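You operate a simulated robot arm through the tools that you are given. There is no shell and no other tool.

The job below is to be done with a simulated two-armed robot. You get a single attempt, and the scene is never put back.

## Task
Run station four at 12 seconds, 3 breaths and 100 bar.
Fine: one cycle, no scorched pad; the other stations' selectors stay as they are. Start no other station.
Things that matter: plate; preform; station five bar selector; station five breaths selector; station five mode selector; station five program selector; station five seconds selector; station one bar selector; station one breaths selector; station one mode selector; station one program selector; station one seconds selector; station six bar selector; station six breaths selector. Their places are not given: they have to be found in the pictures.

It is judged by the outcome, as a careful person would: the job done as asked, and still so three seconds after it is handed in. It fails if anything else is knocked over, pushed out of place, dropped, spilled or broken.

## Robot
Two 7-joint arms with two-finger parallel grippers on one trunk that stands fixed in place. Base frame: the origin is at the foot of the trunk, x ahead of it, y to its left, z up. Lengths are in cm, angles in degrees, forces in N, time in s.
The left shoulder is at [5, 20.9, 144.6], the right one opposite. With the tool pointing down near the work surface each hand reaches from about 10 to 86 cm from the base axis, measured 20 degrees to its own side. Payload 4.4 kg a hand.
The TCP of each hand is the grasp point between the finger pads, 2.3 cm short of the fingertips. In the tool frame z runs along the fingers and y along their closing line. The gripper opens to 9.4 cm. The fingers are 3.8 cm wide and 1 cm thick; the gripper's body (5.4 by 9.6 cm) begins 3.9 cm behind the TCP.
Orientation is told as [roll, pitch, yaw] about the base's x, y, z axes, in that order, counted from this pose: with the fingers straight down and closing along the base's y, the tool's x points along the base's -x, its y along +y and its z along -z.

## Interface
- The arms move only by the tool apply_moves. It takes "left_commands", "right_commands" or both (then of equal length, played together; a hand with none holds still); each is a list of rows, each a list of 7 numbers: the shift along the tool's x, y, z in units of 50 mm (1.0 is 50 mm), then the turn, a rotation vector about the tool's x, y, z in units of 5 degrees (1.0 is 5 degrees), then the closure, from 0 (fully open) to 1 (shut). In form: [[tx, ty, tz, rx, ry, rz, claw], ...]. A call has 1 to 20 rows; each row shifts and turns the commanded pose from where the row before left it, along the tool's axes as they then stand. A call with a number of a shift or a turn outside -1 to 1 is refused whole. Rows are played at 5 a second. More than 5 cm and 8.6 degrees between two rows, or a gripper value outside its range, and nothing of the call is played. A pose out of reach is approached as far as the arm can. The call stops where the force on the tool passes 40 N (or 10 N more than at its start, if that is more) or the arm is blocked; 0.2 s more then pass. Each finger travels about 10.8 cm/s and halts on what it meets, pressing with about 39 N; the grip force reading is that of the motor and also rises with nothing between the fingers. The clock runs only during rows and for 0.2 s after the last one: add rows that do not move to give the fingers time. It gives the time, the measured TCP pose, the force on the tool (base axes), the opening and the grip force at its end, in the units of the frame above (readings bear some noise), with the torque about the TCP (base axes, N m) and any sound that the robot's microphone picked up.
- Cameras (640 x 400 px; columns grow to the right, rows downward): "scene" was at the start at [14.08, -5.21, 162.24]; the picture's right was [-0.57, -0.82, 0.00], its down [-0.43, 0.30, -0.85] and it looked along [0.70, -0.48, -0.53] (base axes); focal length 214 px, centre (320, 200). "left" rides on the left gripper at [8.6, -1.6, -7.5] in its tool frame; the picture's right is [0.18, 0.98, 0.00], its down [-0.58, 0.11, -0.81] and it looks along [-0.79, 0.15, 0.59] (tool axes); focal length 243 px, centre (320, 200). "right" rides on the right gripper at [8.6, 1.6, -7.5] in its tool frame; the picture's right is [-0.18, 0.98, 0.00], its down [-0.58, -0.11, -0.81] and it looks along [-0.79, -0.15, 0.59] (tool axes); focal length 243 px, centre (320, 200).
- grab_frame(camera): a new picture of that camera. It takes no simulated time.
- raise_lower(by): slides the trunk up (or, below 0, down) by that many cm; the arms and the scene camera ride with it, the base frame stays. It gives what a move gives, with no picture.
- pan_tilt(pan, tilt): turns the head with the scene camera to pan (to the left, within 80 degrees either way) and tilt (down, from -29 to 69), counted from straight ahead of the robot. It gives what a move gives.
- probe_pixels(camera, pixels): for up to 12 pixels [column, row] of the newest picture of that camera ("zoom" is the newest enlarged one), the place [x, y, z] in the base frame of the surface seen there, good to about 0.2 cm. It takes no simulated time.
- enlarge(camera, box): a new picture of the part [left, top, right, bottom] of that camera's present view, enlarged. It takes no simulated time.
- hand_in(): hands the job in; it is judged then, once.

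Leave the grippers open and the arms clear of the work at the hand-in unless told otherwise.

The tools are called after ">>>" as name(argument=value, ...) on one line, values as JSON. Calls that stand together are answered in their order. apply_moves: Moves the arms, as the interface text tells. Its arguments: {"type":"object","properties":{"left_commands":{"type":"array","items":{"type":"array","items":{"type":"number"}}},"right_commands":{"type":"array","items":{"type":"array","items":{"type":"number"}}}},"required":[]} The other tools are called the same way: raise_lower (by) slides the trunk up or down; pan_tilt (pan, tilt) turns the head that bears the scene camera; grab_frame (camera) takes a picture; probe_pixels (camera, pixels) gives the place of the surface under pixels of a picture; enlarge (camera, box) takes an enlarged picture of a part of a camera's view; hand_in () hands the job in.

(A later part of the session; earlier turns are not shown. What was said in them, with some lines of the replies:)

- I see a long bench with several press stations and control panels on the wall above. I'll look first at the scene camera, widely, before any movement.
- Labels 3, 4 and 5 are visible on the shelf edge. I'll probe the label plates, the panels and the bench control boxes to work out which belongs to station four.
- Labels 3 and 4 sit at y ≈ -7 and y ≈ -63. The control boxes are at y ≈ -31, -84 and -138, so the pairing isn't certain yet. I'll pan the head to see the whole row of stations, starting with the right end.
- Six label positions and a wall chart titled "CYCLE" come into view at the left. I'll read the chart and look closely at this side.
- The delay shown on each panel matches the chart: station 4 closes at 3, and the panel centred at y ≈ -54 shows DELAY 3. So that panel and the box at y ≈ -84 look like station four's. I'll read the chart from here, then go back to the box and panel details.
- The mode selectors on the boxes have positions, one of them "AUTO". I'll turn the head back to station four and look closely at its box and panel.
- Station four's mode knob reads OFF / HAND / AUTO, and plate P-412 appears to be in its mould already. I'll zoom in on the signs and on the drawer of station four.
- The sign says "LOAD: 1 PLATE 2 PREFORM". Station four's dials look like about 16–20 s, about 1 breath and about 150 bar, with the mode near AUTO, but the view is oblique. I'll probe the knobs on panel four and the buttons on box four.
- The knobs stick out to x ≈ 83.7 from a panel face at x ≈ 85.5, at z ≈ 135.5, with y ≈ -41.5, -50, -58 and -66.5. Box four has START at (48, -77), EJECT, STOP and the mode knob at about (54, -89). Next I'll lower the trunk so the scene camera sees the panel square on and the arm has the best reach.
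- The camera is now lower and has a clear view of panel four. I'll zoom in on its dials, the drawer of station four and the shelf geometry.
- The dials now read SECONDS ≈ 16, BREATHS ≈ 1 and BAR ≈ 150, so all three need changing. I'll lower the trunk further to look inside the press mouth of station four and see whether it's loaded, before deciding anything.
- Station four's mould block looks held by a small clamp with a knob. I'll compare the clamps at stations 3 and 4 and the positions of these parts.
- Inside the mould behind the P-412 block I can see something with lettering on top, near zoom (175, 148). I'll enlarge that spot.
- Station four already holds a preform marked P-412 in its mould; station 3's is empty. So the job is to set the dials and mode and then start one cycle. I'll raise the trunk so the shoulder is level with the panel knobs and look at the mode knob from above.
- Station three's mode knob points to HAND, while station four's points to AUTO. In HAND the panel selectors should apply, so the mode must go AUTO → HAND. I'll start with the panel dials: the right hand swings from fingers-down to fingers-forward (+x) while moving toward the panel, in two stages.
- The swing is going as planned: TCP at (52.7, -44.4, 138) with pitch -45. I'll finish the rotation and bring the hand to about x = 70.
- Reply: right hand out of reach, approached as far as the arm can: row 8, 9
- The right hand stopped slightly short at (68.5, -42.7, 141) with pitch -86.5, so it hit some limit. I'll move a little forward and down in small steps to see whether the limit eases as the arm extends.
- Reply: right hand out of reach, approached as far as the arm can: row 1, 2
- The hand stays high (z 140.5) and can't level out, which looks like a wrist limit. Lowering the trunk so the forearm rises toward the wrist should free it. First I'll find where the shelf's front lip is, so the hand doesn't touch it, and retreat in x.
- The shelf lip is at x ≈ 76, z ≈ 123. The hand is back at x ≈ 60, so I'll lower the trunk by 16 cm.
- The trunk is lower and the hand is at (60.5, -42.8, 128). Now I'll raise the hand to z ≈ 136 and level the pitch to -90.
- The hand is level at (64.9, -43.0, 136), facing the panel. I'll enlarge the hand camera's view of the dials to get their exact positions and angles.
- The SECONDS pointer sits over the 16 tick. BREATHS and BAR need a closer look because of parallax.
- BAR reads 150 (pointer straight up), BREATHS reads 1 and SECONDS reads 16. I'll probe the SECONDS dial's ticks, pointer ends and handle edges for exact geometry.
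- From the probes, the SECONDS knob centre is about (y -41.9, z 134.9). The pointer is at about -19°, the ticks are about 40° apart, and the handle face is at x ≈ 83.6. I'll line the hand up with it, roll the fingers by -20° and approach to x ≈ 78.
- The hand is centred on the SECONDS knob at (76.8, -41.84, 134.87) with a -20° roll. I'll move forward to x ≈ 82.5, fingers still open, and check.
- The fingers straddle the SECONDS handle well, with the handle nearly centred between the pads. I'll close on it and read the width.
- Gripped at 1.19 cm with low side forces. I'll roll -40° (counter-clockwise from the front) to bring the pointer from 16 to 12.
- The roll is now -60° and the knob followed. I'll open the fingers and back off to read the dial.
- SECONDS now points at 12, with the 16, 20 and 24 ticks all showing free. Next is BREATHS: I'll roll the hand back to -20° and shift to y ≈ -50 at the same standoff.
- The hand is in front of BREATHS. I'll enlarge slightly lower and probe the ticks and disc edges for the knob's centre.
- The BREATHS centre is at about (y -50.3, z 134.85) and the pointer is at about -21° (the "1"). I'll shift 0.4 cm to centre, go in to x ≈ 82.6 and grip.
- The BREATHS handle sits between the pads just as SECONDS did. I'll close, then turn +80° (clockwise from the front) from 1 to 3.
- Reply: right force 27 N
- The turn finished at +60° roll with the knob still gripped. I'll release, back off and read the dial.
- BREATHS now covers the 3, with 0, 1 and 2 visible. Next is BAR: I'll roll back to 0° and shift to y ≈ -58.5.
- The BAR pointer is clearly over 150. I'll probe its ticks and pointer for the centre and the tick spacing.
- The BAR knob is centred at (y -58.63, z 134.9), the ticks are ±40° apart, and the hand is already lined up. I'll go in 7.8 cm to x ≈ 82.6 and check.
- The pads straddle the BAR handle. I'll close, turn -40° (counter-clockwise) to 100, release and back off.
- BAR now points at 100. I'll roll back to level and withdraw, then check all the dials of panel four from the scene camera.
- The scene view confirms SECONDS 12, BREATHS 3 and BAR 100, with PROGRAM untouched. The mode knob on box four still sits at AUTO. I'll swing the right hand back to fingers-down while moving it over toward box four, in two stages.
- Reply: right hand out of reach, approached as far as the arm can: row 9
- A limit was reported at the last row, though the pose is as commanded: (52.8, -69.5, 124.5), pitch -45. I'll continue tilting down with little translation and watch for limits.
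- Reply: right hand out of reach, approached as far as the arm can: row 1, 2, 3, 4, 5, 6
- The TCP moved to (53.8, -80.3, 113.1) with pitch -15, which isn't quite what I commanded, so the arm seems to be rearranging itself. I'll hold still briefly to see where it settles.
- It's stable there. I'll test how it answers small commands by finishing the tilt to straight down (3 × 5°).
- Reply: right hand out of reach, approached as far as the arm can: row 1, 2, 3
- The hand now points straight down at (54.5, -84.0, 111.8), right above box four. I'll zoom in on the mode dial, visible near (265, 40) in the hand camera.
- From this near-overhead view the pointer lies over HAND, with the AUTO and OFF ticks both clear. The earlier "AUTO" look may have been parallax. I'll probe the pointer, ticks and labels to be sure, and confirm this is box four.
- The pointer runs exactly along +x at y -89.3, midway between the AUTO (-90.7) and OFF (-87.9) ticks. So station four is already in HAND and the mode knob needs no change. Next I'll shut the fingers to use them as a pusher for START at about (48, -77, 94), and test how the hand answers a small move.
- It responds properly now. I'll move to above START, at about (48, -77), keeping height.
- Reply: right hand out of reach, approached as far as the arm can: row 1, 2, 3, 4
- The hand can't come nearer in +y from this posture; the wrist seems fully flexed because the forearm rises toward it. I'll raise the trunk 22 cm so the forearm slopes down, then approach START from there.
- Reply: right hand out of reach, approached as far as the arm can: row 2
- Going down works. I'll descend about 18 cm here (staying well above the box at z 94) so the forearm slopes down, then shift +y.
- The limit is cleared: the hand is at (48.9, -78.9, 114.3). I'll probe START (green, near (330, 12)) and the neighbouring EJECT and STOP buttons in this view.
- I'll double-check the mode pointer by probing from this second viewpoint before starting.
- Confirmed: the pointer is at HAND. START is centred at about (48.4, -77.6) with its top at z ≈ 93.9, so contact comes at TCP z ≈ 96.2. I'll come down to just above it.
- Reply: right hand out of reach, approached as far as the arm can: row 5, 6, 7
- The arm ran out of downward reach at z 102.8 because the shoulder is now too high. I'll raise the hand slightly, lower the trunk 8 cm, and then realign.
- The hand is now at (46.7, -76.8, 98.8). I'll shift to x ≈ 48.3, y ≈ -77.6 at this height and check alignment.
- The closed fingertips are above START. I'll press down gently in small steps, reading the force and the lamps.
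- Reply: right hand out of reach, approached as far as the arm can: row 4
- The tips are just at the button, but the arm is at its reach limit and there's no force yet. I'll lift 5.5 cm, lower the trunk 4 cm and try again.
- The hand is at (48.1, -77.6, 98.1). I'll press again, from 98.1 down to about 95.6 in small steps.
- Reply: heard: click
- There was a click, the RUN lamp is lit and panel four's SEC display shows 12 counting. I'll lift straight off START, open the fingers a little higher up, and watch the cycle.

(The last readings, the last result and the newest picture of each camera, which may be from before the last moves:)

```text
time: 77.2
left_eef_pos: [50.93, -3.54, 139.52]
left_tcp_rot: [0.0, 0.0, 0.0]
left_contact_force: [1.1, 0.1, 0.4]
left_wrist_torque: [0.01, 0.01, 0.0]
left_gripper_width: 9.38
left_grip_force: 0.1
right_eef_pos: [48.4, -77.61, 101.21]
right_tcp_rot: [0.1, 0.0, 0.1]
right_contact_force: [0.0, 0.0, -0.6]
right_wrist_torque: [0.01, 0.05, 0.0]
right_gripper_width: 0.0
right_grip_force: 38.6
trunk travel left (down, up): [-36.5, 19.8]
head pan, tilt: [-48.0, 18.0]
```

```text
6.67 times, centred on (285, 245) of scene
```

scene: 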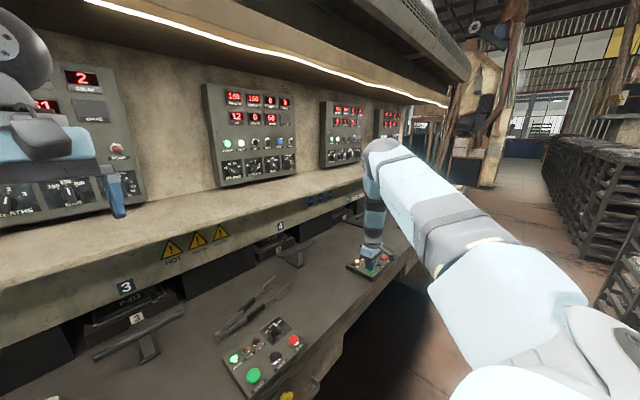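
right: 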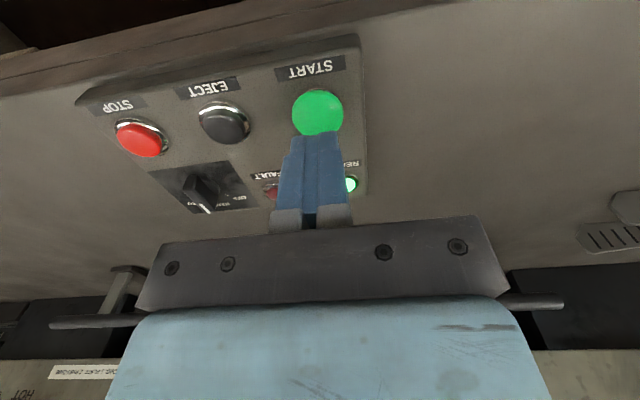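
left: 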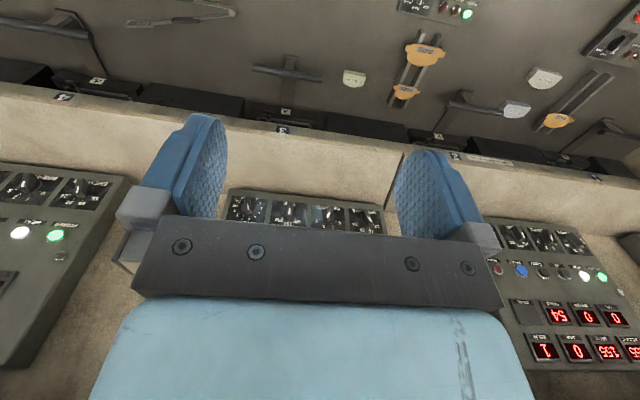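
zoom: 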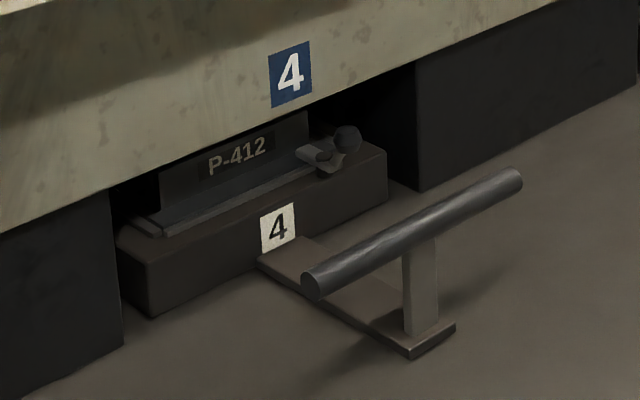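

The press is running: RUN is lit and SEC shows 12 while it closes. I'll wait about 2 s and look again.

>>> apply_moves(right_commands=[[0, 0, 0, 0, 0, 0, 1], [0, 0, 0, 0, 0, 0, 1], [0, 0, 0, 0, 0, 0, 1], [0, 0, 0, 0, 0, 0, 1], [0, 0, 0, 0, 0, 0, 1], [0, 0, 0, 0, 0, 0, 1], [0, 0, 0, 0, 0, 0, 1], [0, 0, 0, 0, 0, 0, 1], [0, 0, 0, 0, 0, 0, 1]])

>>> enlarge(camera="scene", box=[200, 80, 300, 190])

>>> enlarge(camera="scene", box=[335, 230, 405, 290])

>>> enlarge(camera="scene", box=[250, 215, 320, 275])

```text
time: 79.2
left_eef_pos: [50.99, -3.5, 139.56]
left_tcp_rot: [0.0, 0.0, 0.0]
left_contact_force: [-0.4, 0.1, -0.7]
left_wrist_torque: [0.04, -0.01, 0.01]
left_gripper_width: 9.41
left_grip_force: 0.2
right_eef_pos: [48.34, -77.59, 101.12]
right_tcp_rot: [0.4, -0.1, 0.0]
right_contact_force: [0.3, -0.4, 0.1]
right_wrist_torque: [0.03, -0.04, 0.06]
right_gripper_width: 0.0
right_grip_force: 38.6
trunk travel left (down, up): [-36.5, 19.8]
head pan, tilt: [-48.0, 18.0]
```

```text
3.64 times, centred on (250, 135) of scene
```

zoom: 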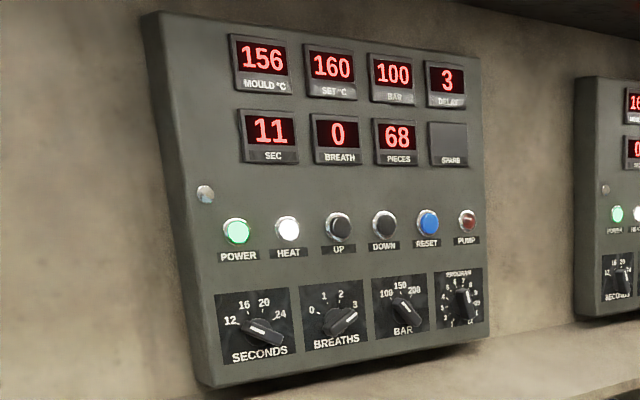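

```text
6.67 times, centred on (370, 260) of scene
```

zoom: 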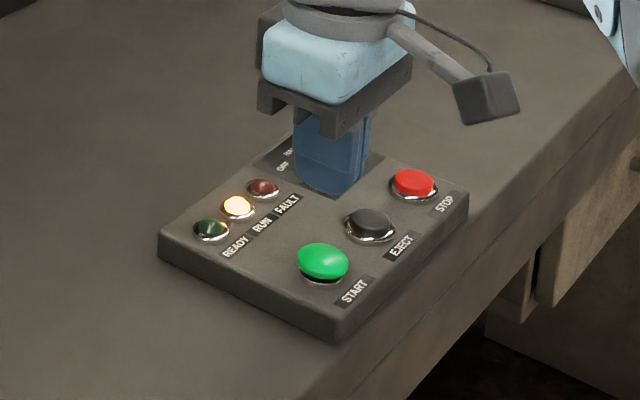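

```text
6.67 times, centred on (285, 245) of scene
```

zoom: 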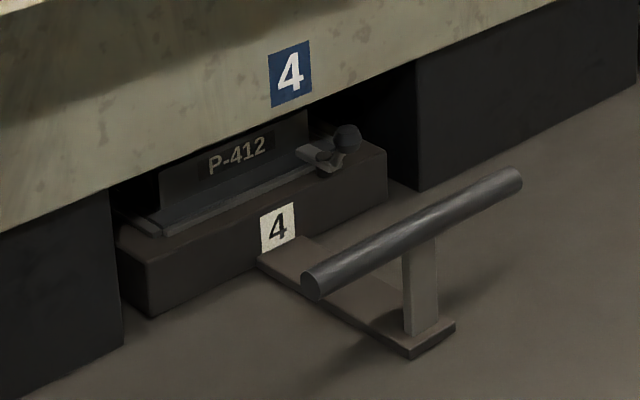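

BAR reads 100 and SEC is counting down from 12. While it runs I'll keep the hand still and watch for the breaths.

>>> apply_moves(right_commands=[[0, 0, 0, 0, 0, 0, 1], [0, 0, 0, 0, 0, 0, 1], [0, 0, 0, 0, 0, 0, 1], [0, 0, 0, 0, 0, 0, 1], [0, 0, 0, 0, 0, 0, 1], [0, 0, 0, 0, 0, 0, 1], [0, 0, 0, 0, 0, 0, 1], [0, 0, 0, 0, 0, 0, 1], [0, 0, 0, 0, 0, 0, 1], [0, 0, 0, 0, 0, 0, 1], [0, 0, 0, 0, 0, 0, 1], [0, 0, 0, 0, 0, 0, 1], [0, 0, 0, 0, 0, 0, 1], [0, 0, 0, 0, 0, 0, 1]])

>>> enlarge(camera="scene", box=[200, 80, 300, 190])

>>> grab_frame(camera="scene")

```text
time: 82.2
left_eef_pos: [50.92, -3.53, 139.47]
left_tcp_rot: [0.0, 0.1, 0.0]
left_contact_force: [-0.2, 0.1, -0.1]
left_wrist_torque: [0.0, 0.0, 0.0]
left_gripper_width: 9.4
left_grip_force: 0.1
right_eef_pos: [48.49, -77.56, 101.18]
right_tcp_rot: [0.3, -0.1, 0.1]
right_contact_force: [0.3, 0.0, -0.3]
right_wrist_torque: [0.02, 0.03, -0.02]
right_gripper_width: 0.0
right_grip_force: 38.3
trunk travel left (down, up): [-36.5, 19.8]
head pan, tilt: [-48.0, 18.0]
```

```text
3.64 times, centred on (250, 135) of scene
```

zoom: 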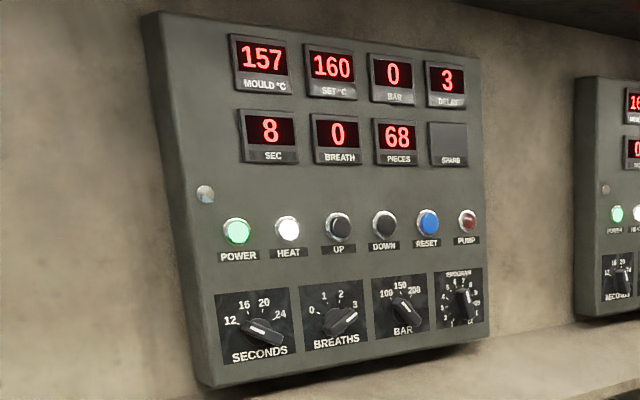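

```text
taken
```

scene: 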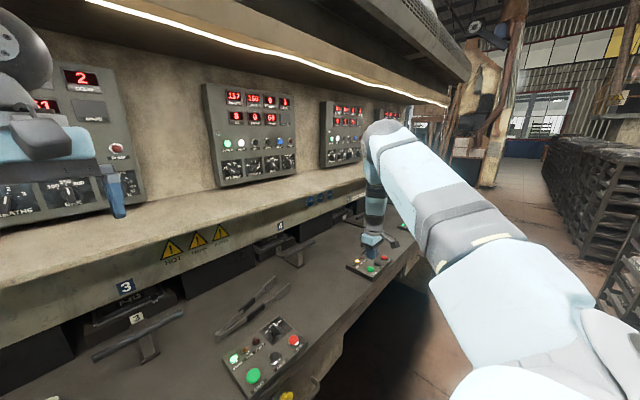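

SEC is 8 and BAR dropped to 0, which looks like a breath in progress. I'll wait on.

>>> apply_moves(right_commands=[[0, 0, 0, 0, 0, 0, 1], [0, 0, 0, 0, 0, 0, 1], [0, 0, 0, 0, 0, 0, 1], [0, 0, 0, 0, 0, 0, 1], [0, 0, 0, 0, 0, 0, 1], [0, 0, 0, 0, 0, 0, 1], [0, 0, 0, 0, 0, 0, 1], [0, 0, 0, 0, 0, 0, 1], [0, 0, 0, 0, 0, 0, 1], [0, 0, 0, 0, 0, 0, 1], [0, 0, 0, 0, 0, 0, 1], [0, 0, 0, 0, 0, 0, 1], [0, 0, 0, 0, 0, 0, 1], [0, 0, 0, 0, 0, 0, 1]])

>>> enlarge(camera="scene", box=[200, 80, 300, 190])

>>> enlarge(camera="scene", box=[335, 230, 405, 290])

```text
time: 85.2
left_eef_pos: [50.99, -3.62, 139.55]
left_tcp_rot: [0.0, 0.1, 0.0]
left_contact_force: [0.0, -0.8, -0.5]
left_wrist_torque: [-0.05, 0.01, -0.01]
left_gripper_width: 9.4
left_grip_force: 0.1
right_eef_pos: [48.45, -77.49, 101.12]
right_tcp_rot: [0.2, -0.1, 0.0]
right_contact_force: [0.7, 0.2, 0.3]
right_wrist_torque: [0.01, -0.01, -0.03]
right_gripper_width: 0.0
right_grip_force: 38.8
trunk travel left (down, up): [-36.5, 19.8]
head pan, tilt: [-48.0, 18.0]
```

```text
3.64 times, centred on (250, 135) of scene
```

zoom: 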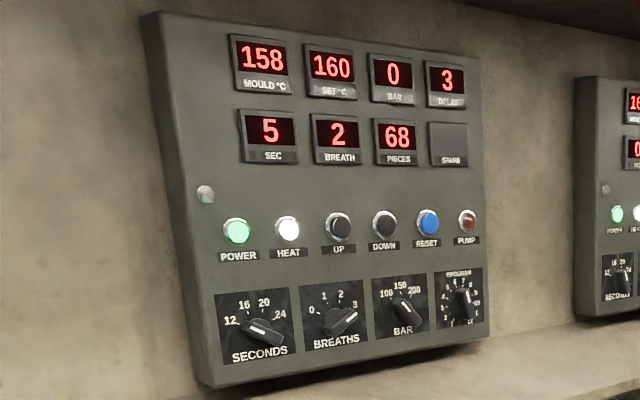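

```text
6.67 times, centred on (370, 260) of scene
```

zoom: 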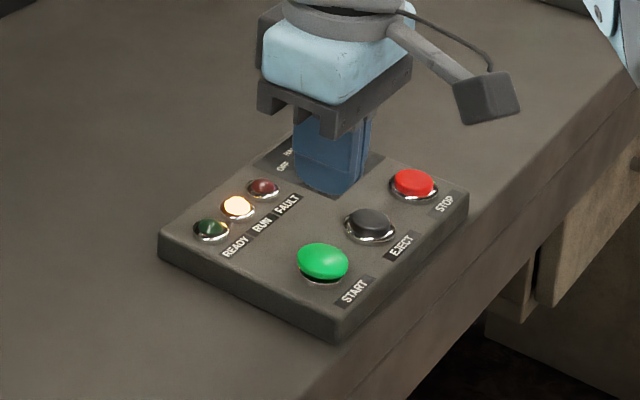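

SEC is 5 and the BREATH count is 2, with no fault. Continuing to wait.

>>> apply_moves(right_commands=[[0, 0, 0, 0, 0, 0, 1], [0, 0, 0, 0, 0, 0, 1], [0, 0, 0, 0, 0, 0, 1], [0, 0, 0, 0, 0, 0, 1], [0, 0, 0, 0, 0, 0, 1], [0, 0, 0, 0, 0, 0, 1], [0, 0, 0, 0, 0, 0, 1], [0, 0, 0, 0, 0, 0, 1], [0, 0, 0, 0, 0, 0, 1], [0, 0, 0, 0, 0, 0, 1], [0, 0, 0, 0, 0, 0, 1], [0, 0, 0, 0, 0, 0, 1], [0, 0, 0, 0, 0, 0, 1], [0, 0, 0, 0, 0, 0, 1]])

>>> enlarge(camera="scene", box=[200, 80, 300, 190])

```text
time: 88.2
left_eef_pos: [50.98, -3.56, 139.62]
left_tcp_rot: [0.0, 0.0, 0.0]
left_contact_force: [0.3, -0.5, 0.7]
left_wrist_torque: [-0.02, 0.01, -0.03]
left_gripper_width: 9.41
left_grip_force: 0.1
right_eef_pos: [48.37, -77.6, 101.04]
right_tcp_rot: [0.1, -0.1, 0.1]
right_contact_force: [-0.1, -1.0, -0.3]
right_wrist_torque: [-0.01, 0.04, 0.0]
right_gripper_width: 0.0
right_grip_force: 39.3
trunk travel left (down, up): [-36.5, 19.8]
head pan, tilt: [-48.0, 18.0]
```

```text
3.64 times, centred on (250, 135) of scene
```

zoom: 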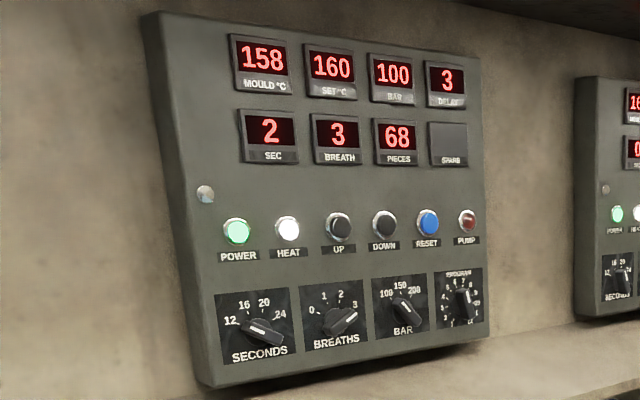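

SEC is 2, BREATH 3 and BAR 100, all as asked. I'll wait out the last seconds and look at the lamps and the press.

>>> apply_moves(right_commands=[[0, 0, 0, 0, 0, 0, 1], [0, 0, 0, 0, 0, 0, 1], [0, 0, 0, 0, 0, 0, 1], [0, 0, 0, 0, 0, 0, 1], [0, 0, 0, 0, 0, 0, 1], [0, 0, 0, 0, 0, 0, 1], [0, 0, 0, 0, 0, 0, 1], [0, 0, 0, 0, 0, 0, 1], [0, 0, 0, 0, 0, 0, 1], [0, 0, 0, 0, 0, 0, 1], [0, 0, 0, 0, 0, 0, 1], [0, 0, 0, 0, 0, 0, 1]])

>>> enlarge(camera="scene", box=[200, 80, 300, 190])

>>> enlarge(camera="scene", box=[335, 230, 405, 290])

>>> enlarge(camera="scene", box=[250, 215, 320, 275])

```text
time: 90.8
left_eef_pos: [50.96, -3.52, 139.54]
left_tcp_rot: [0.0, 0.0, 0.0]
left_contact_force: [-0.9, -1.3, 0.1]
left_wrist_torque: [0.02, 0.03, 0.02]
left_gripper_width: 9.4
left_grip_force: 0.1
right_eef_pos: [48.37, -77.56, 101.13]
right_tcp_rot: [0.2, -0.1, 0.1]
right_contact_force: [-0.5, -0.6, -0.4]
right_wrist_torque: [0.01, -0.03, -0.02]
right_gripper_width: 0.0
right_grip_force: 39.0
trunk travel left (down, up): [-36.5, 19.8]
head pan, tilt: [-48.0, 18.0]
```

```text
3.64 times, centred on (250, 135) of scene
```

zoom: 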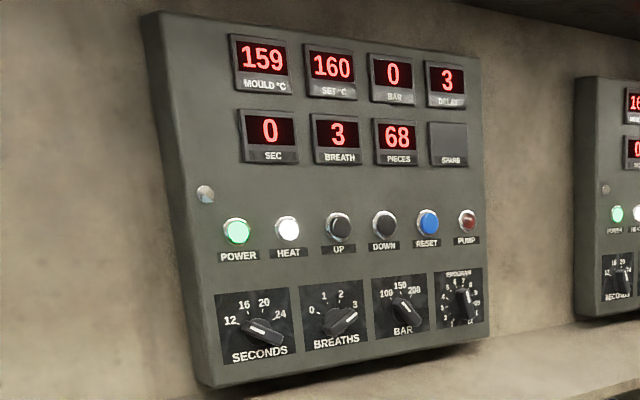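

```text
6.67 times, centred on (370, 260) of scene
```

zoom: 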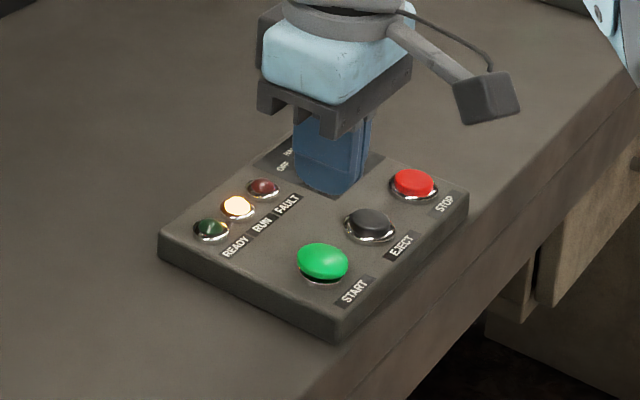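

```text
6.67 times, centred on (285, 245) of scene
```

zoom: 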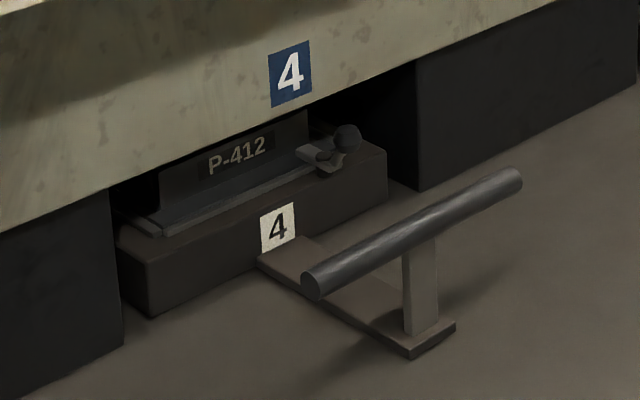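

SEC is 0 and BAR 0, with RUN still lit: the press is opening. I'll wait another 1.6 s for it to finish.

>>> apply_moves(right_commands=[[0, 0, 0, 0, 0, 0, 1], [0, 0, 0, 0, 0, 0, 1], [0, 0, 0, 0, 0, 0, 1], [0, 0, 0, 0, 0, 0, 1], [0, 0, 0, 0, 0, 0, 1], [0, 0, 0, 0, 0, 0, 1], [0, 0, 0, 0, 0, 0, 1]])

>>> enlarge(camera="scene", box=[200, 80, 300, 190])

>>> enlarge(camera="scene", box=[335, 230, 405, 290])

>>> enlarge(camera="scene", box=[250, 215, 320, 275])

```text
time: 92.4
left_eef_pos: [51.01, -3.51, 139.5]
left_tcp_rot: [0.1, -0.1, 0.0]
left_contact_force: [0.6, -1.0, -0.2]
left_wrist_torque: [0.02, -0.02, 0.01]
left_gripper_width: 9.4
left_grip_force: 0.1
right_eef_pos: [48.4, -77.45, 101.15]
right_tcp_rot: [0.3, 0.0, 0.1]
right_contact_force: [-0.1, -0.7, -1.2]
right_wrist_torque: [-0.02, 0.0, -0.02]
right_gripper_width: 0.0
right_grip_force: 38.7
trunk travel left (down, up): [-36.5, 19.8]
head pan, tilt: [-48.0, 18.0]
```

```text
3.64 times, centred on (250, 135) of scene
```

zoom: 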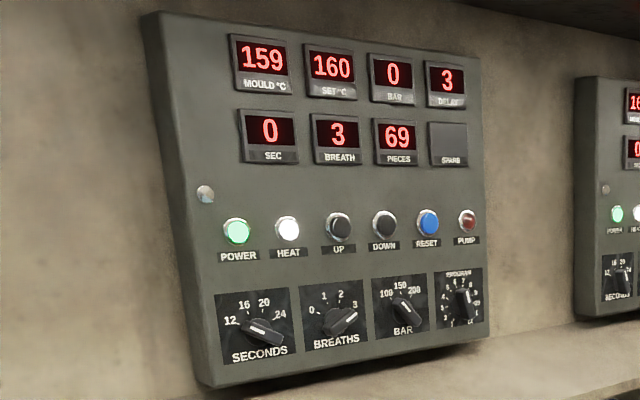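

```text
6.67 times, centred on (370, 260) of scene
```

zoom: 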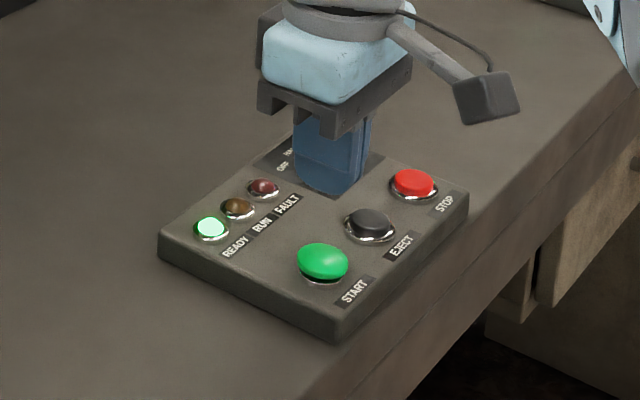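

```text
6.67 times, centred on (285, 245) of scene
```

zoom: 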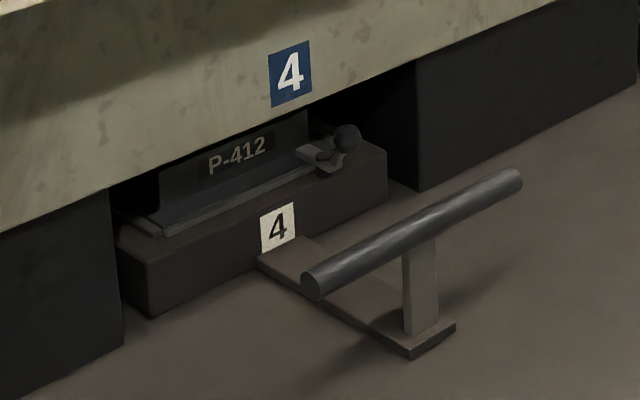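

The cycle has finished: PIECES went 68 → 69, BREATH shows 3, RUN is off, READY is green and there's no FAULT. I'll look at the pad in the open mould and at the other stations; pictures cost no time.

>>> enlarge(camera="scene", box=[262, 225, 302, 255])

>>> grab_frame(camera="scene")

>>> enlarge(camera="scene", box=[310, 90, 410, 180])

>>> grab_frame(camera="right")

```text
13.33 times, centred on (282, 240) of scene
```

zoom: 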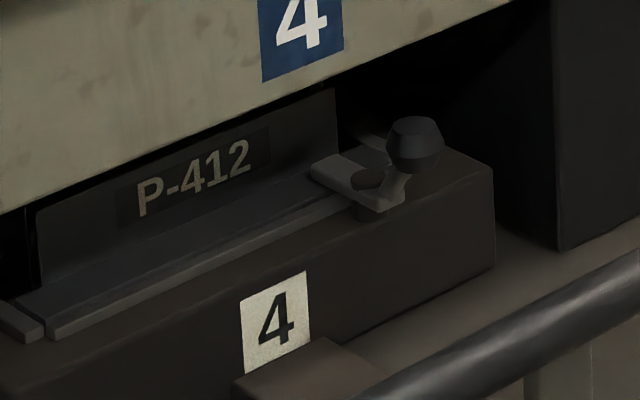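

```text
taken
```

scene: 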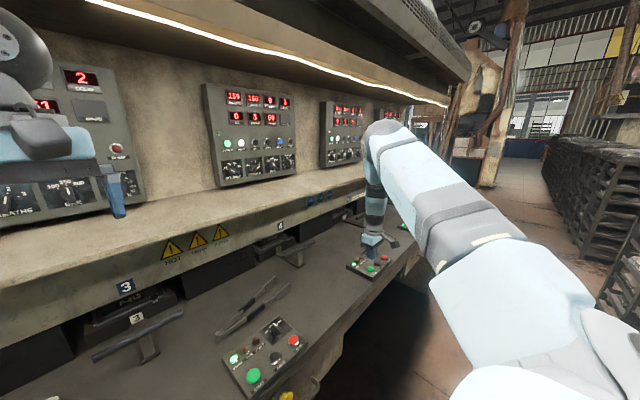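

```text
4.44 times, centred on (360, 135) of scene
```

zoom: 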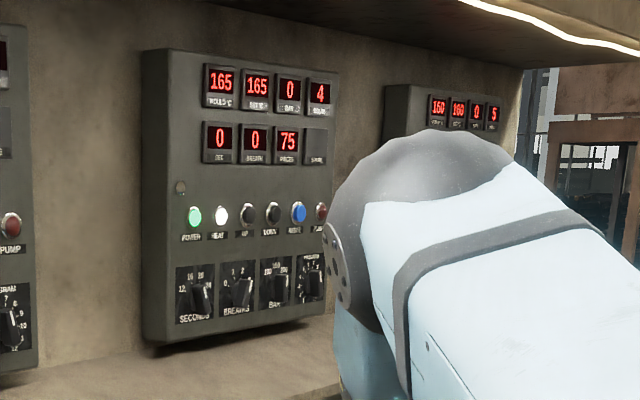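

```text
taken
```

right: 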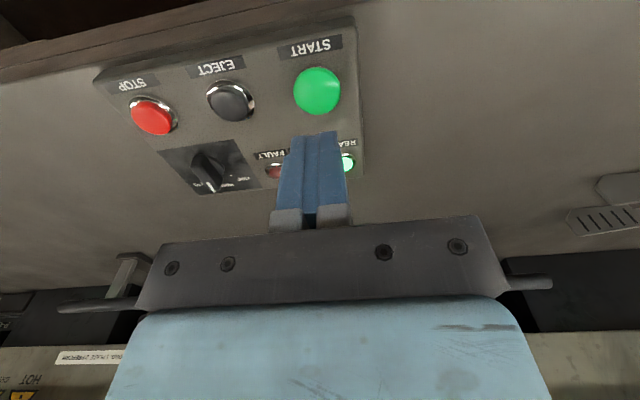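

Everything's in order: stations 3 and 5 show the same readings as before, and no one else was started. I'll lift the right hand straight up about 8 cm clear of the box and open the gripper.

>>> apply_moves(right_commands=[[0, 0, -0.4, 0, 0, 0, 1], [0, 0, -0.4, 0, 0, 0, 1], [0, 0, -0.4, 0, 0, 0, 0.5], [0, 0, -0.4, 0, 0, 0, 0], [0, 0, 0, 0, 0, 0, 0], [0, 0, 0, 0, 0, 0, 0]])

>>> grab_frame(camera="scene")

>>> enlarge(camera="scene", box=[200, 80, 300, 190])

>>> enlarge(camera="scene", box=[325, 215, 415, 290])

```text
time: 93.8
left_eef_pos: [50.99, -3.53, 139.62]
left_tcp_rot: [0.0, 0.0, 0.0]
left_contact_force: [-0.6, 0.0, 0.0]
left_wrist_torque: [-0.04, -0.05, 0.01]
left_gripper_width: 9.39
left_grip_force: 0.0
right_eef_pos: [48.25, -78.78, 108.3]
right_tcp_rot: [0.3, -0.3, 0.0]
right_contact_force: [0.2, 0.2, 0.5]
right_wrist_torque: [0.01, 0.03, 0.02]
right_gripper_width: 9.4
right_grip_force: 0.0
right hand out of reach, approached as far as the arm can: row 3, 4
trunk travel left (down, up): [-36.5, 19.8]
head pan, tilt: [-48.0, 18.0]
```

```text
taken
```

scene: 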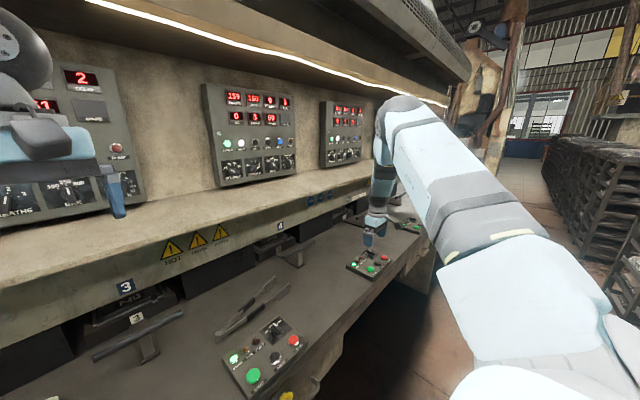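

```text
3.64 times, centred on (250, 135) of scene
```

zoom: 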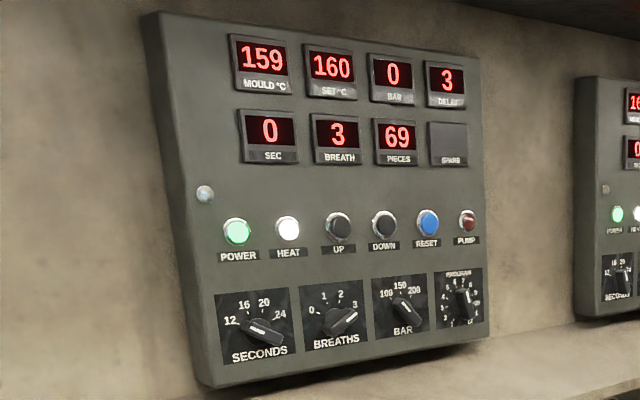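

```text
5.33 times, centred on (370, 252) of scene
```

zoom: 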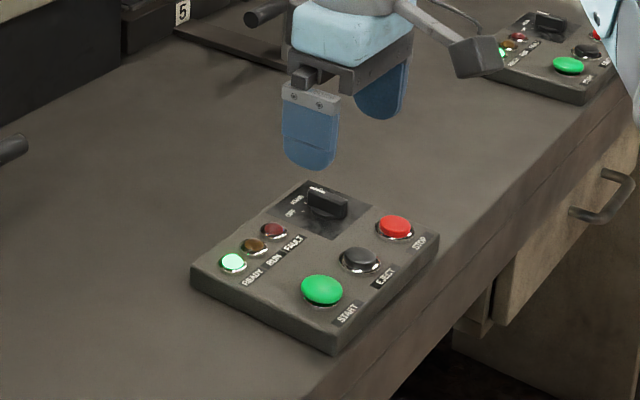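

Station four shows one finished cycle: PIECES 69, BREATH 3, READY lit and no FAULT, with the dials at 12 s, 3 breaths and 100 bar. Both grippers are open and the hand is clear of the box, so I'm handing in.

>>> hand_in()

```text
The job is handed in.
```

Station four ran one cycle at 12 seconds, 3 breaths and 100 bar, and the job is handed in.

- **Settings:** I turned SECONDS from 16 to 12, BREATHS from 1 to 3 and BAR from 150 to 100. The mode selector was already on HAND, so I left it and the program selector alone.
- **Cycle:** I pressed START once. The display counted down from 12, pressure showed 100 bar, and the breath count reached 3. The piece count went from 68 to 69, and the station returned to READY with no fault.
- **Pad:** I could not see the pad well enough to confirm its condition. The press released on its own when the time ran out. I did not press EJECT, so the pad is still in the mould, which was at 159 °C.
- **Other stations:** I touched none of their selectors or buttons, and started no other station.

Both grippers were open and the arms clear of the work at hand-in.
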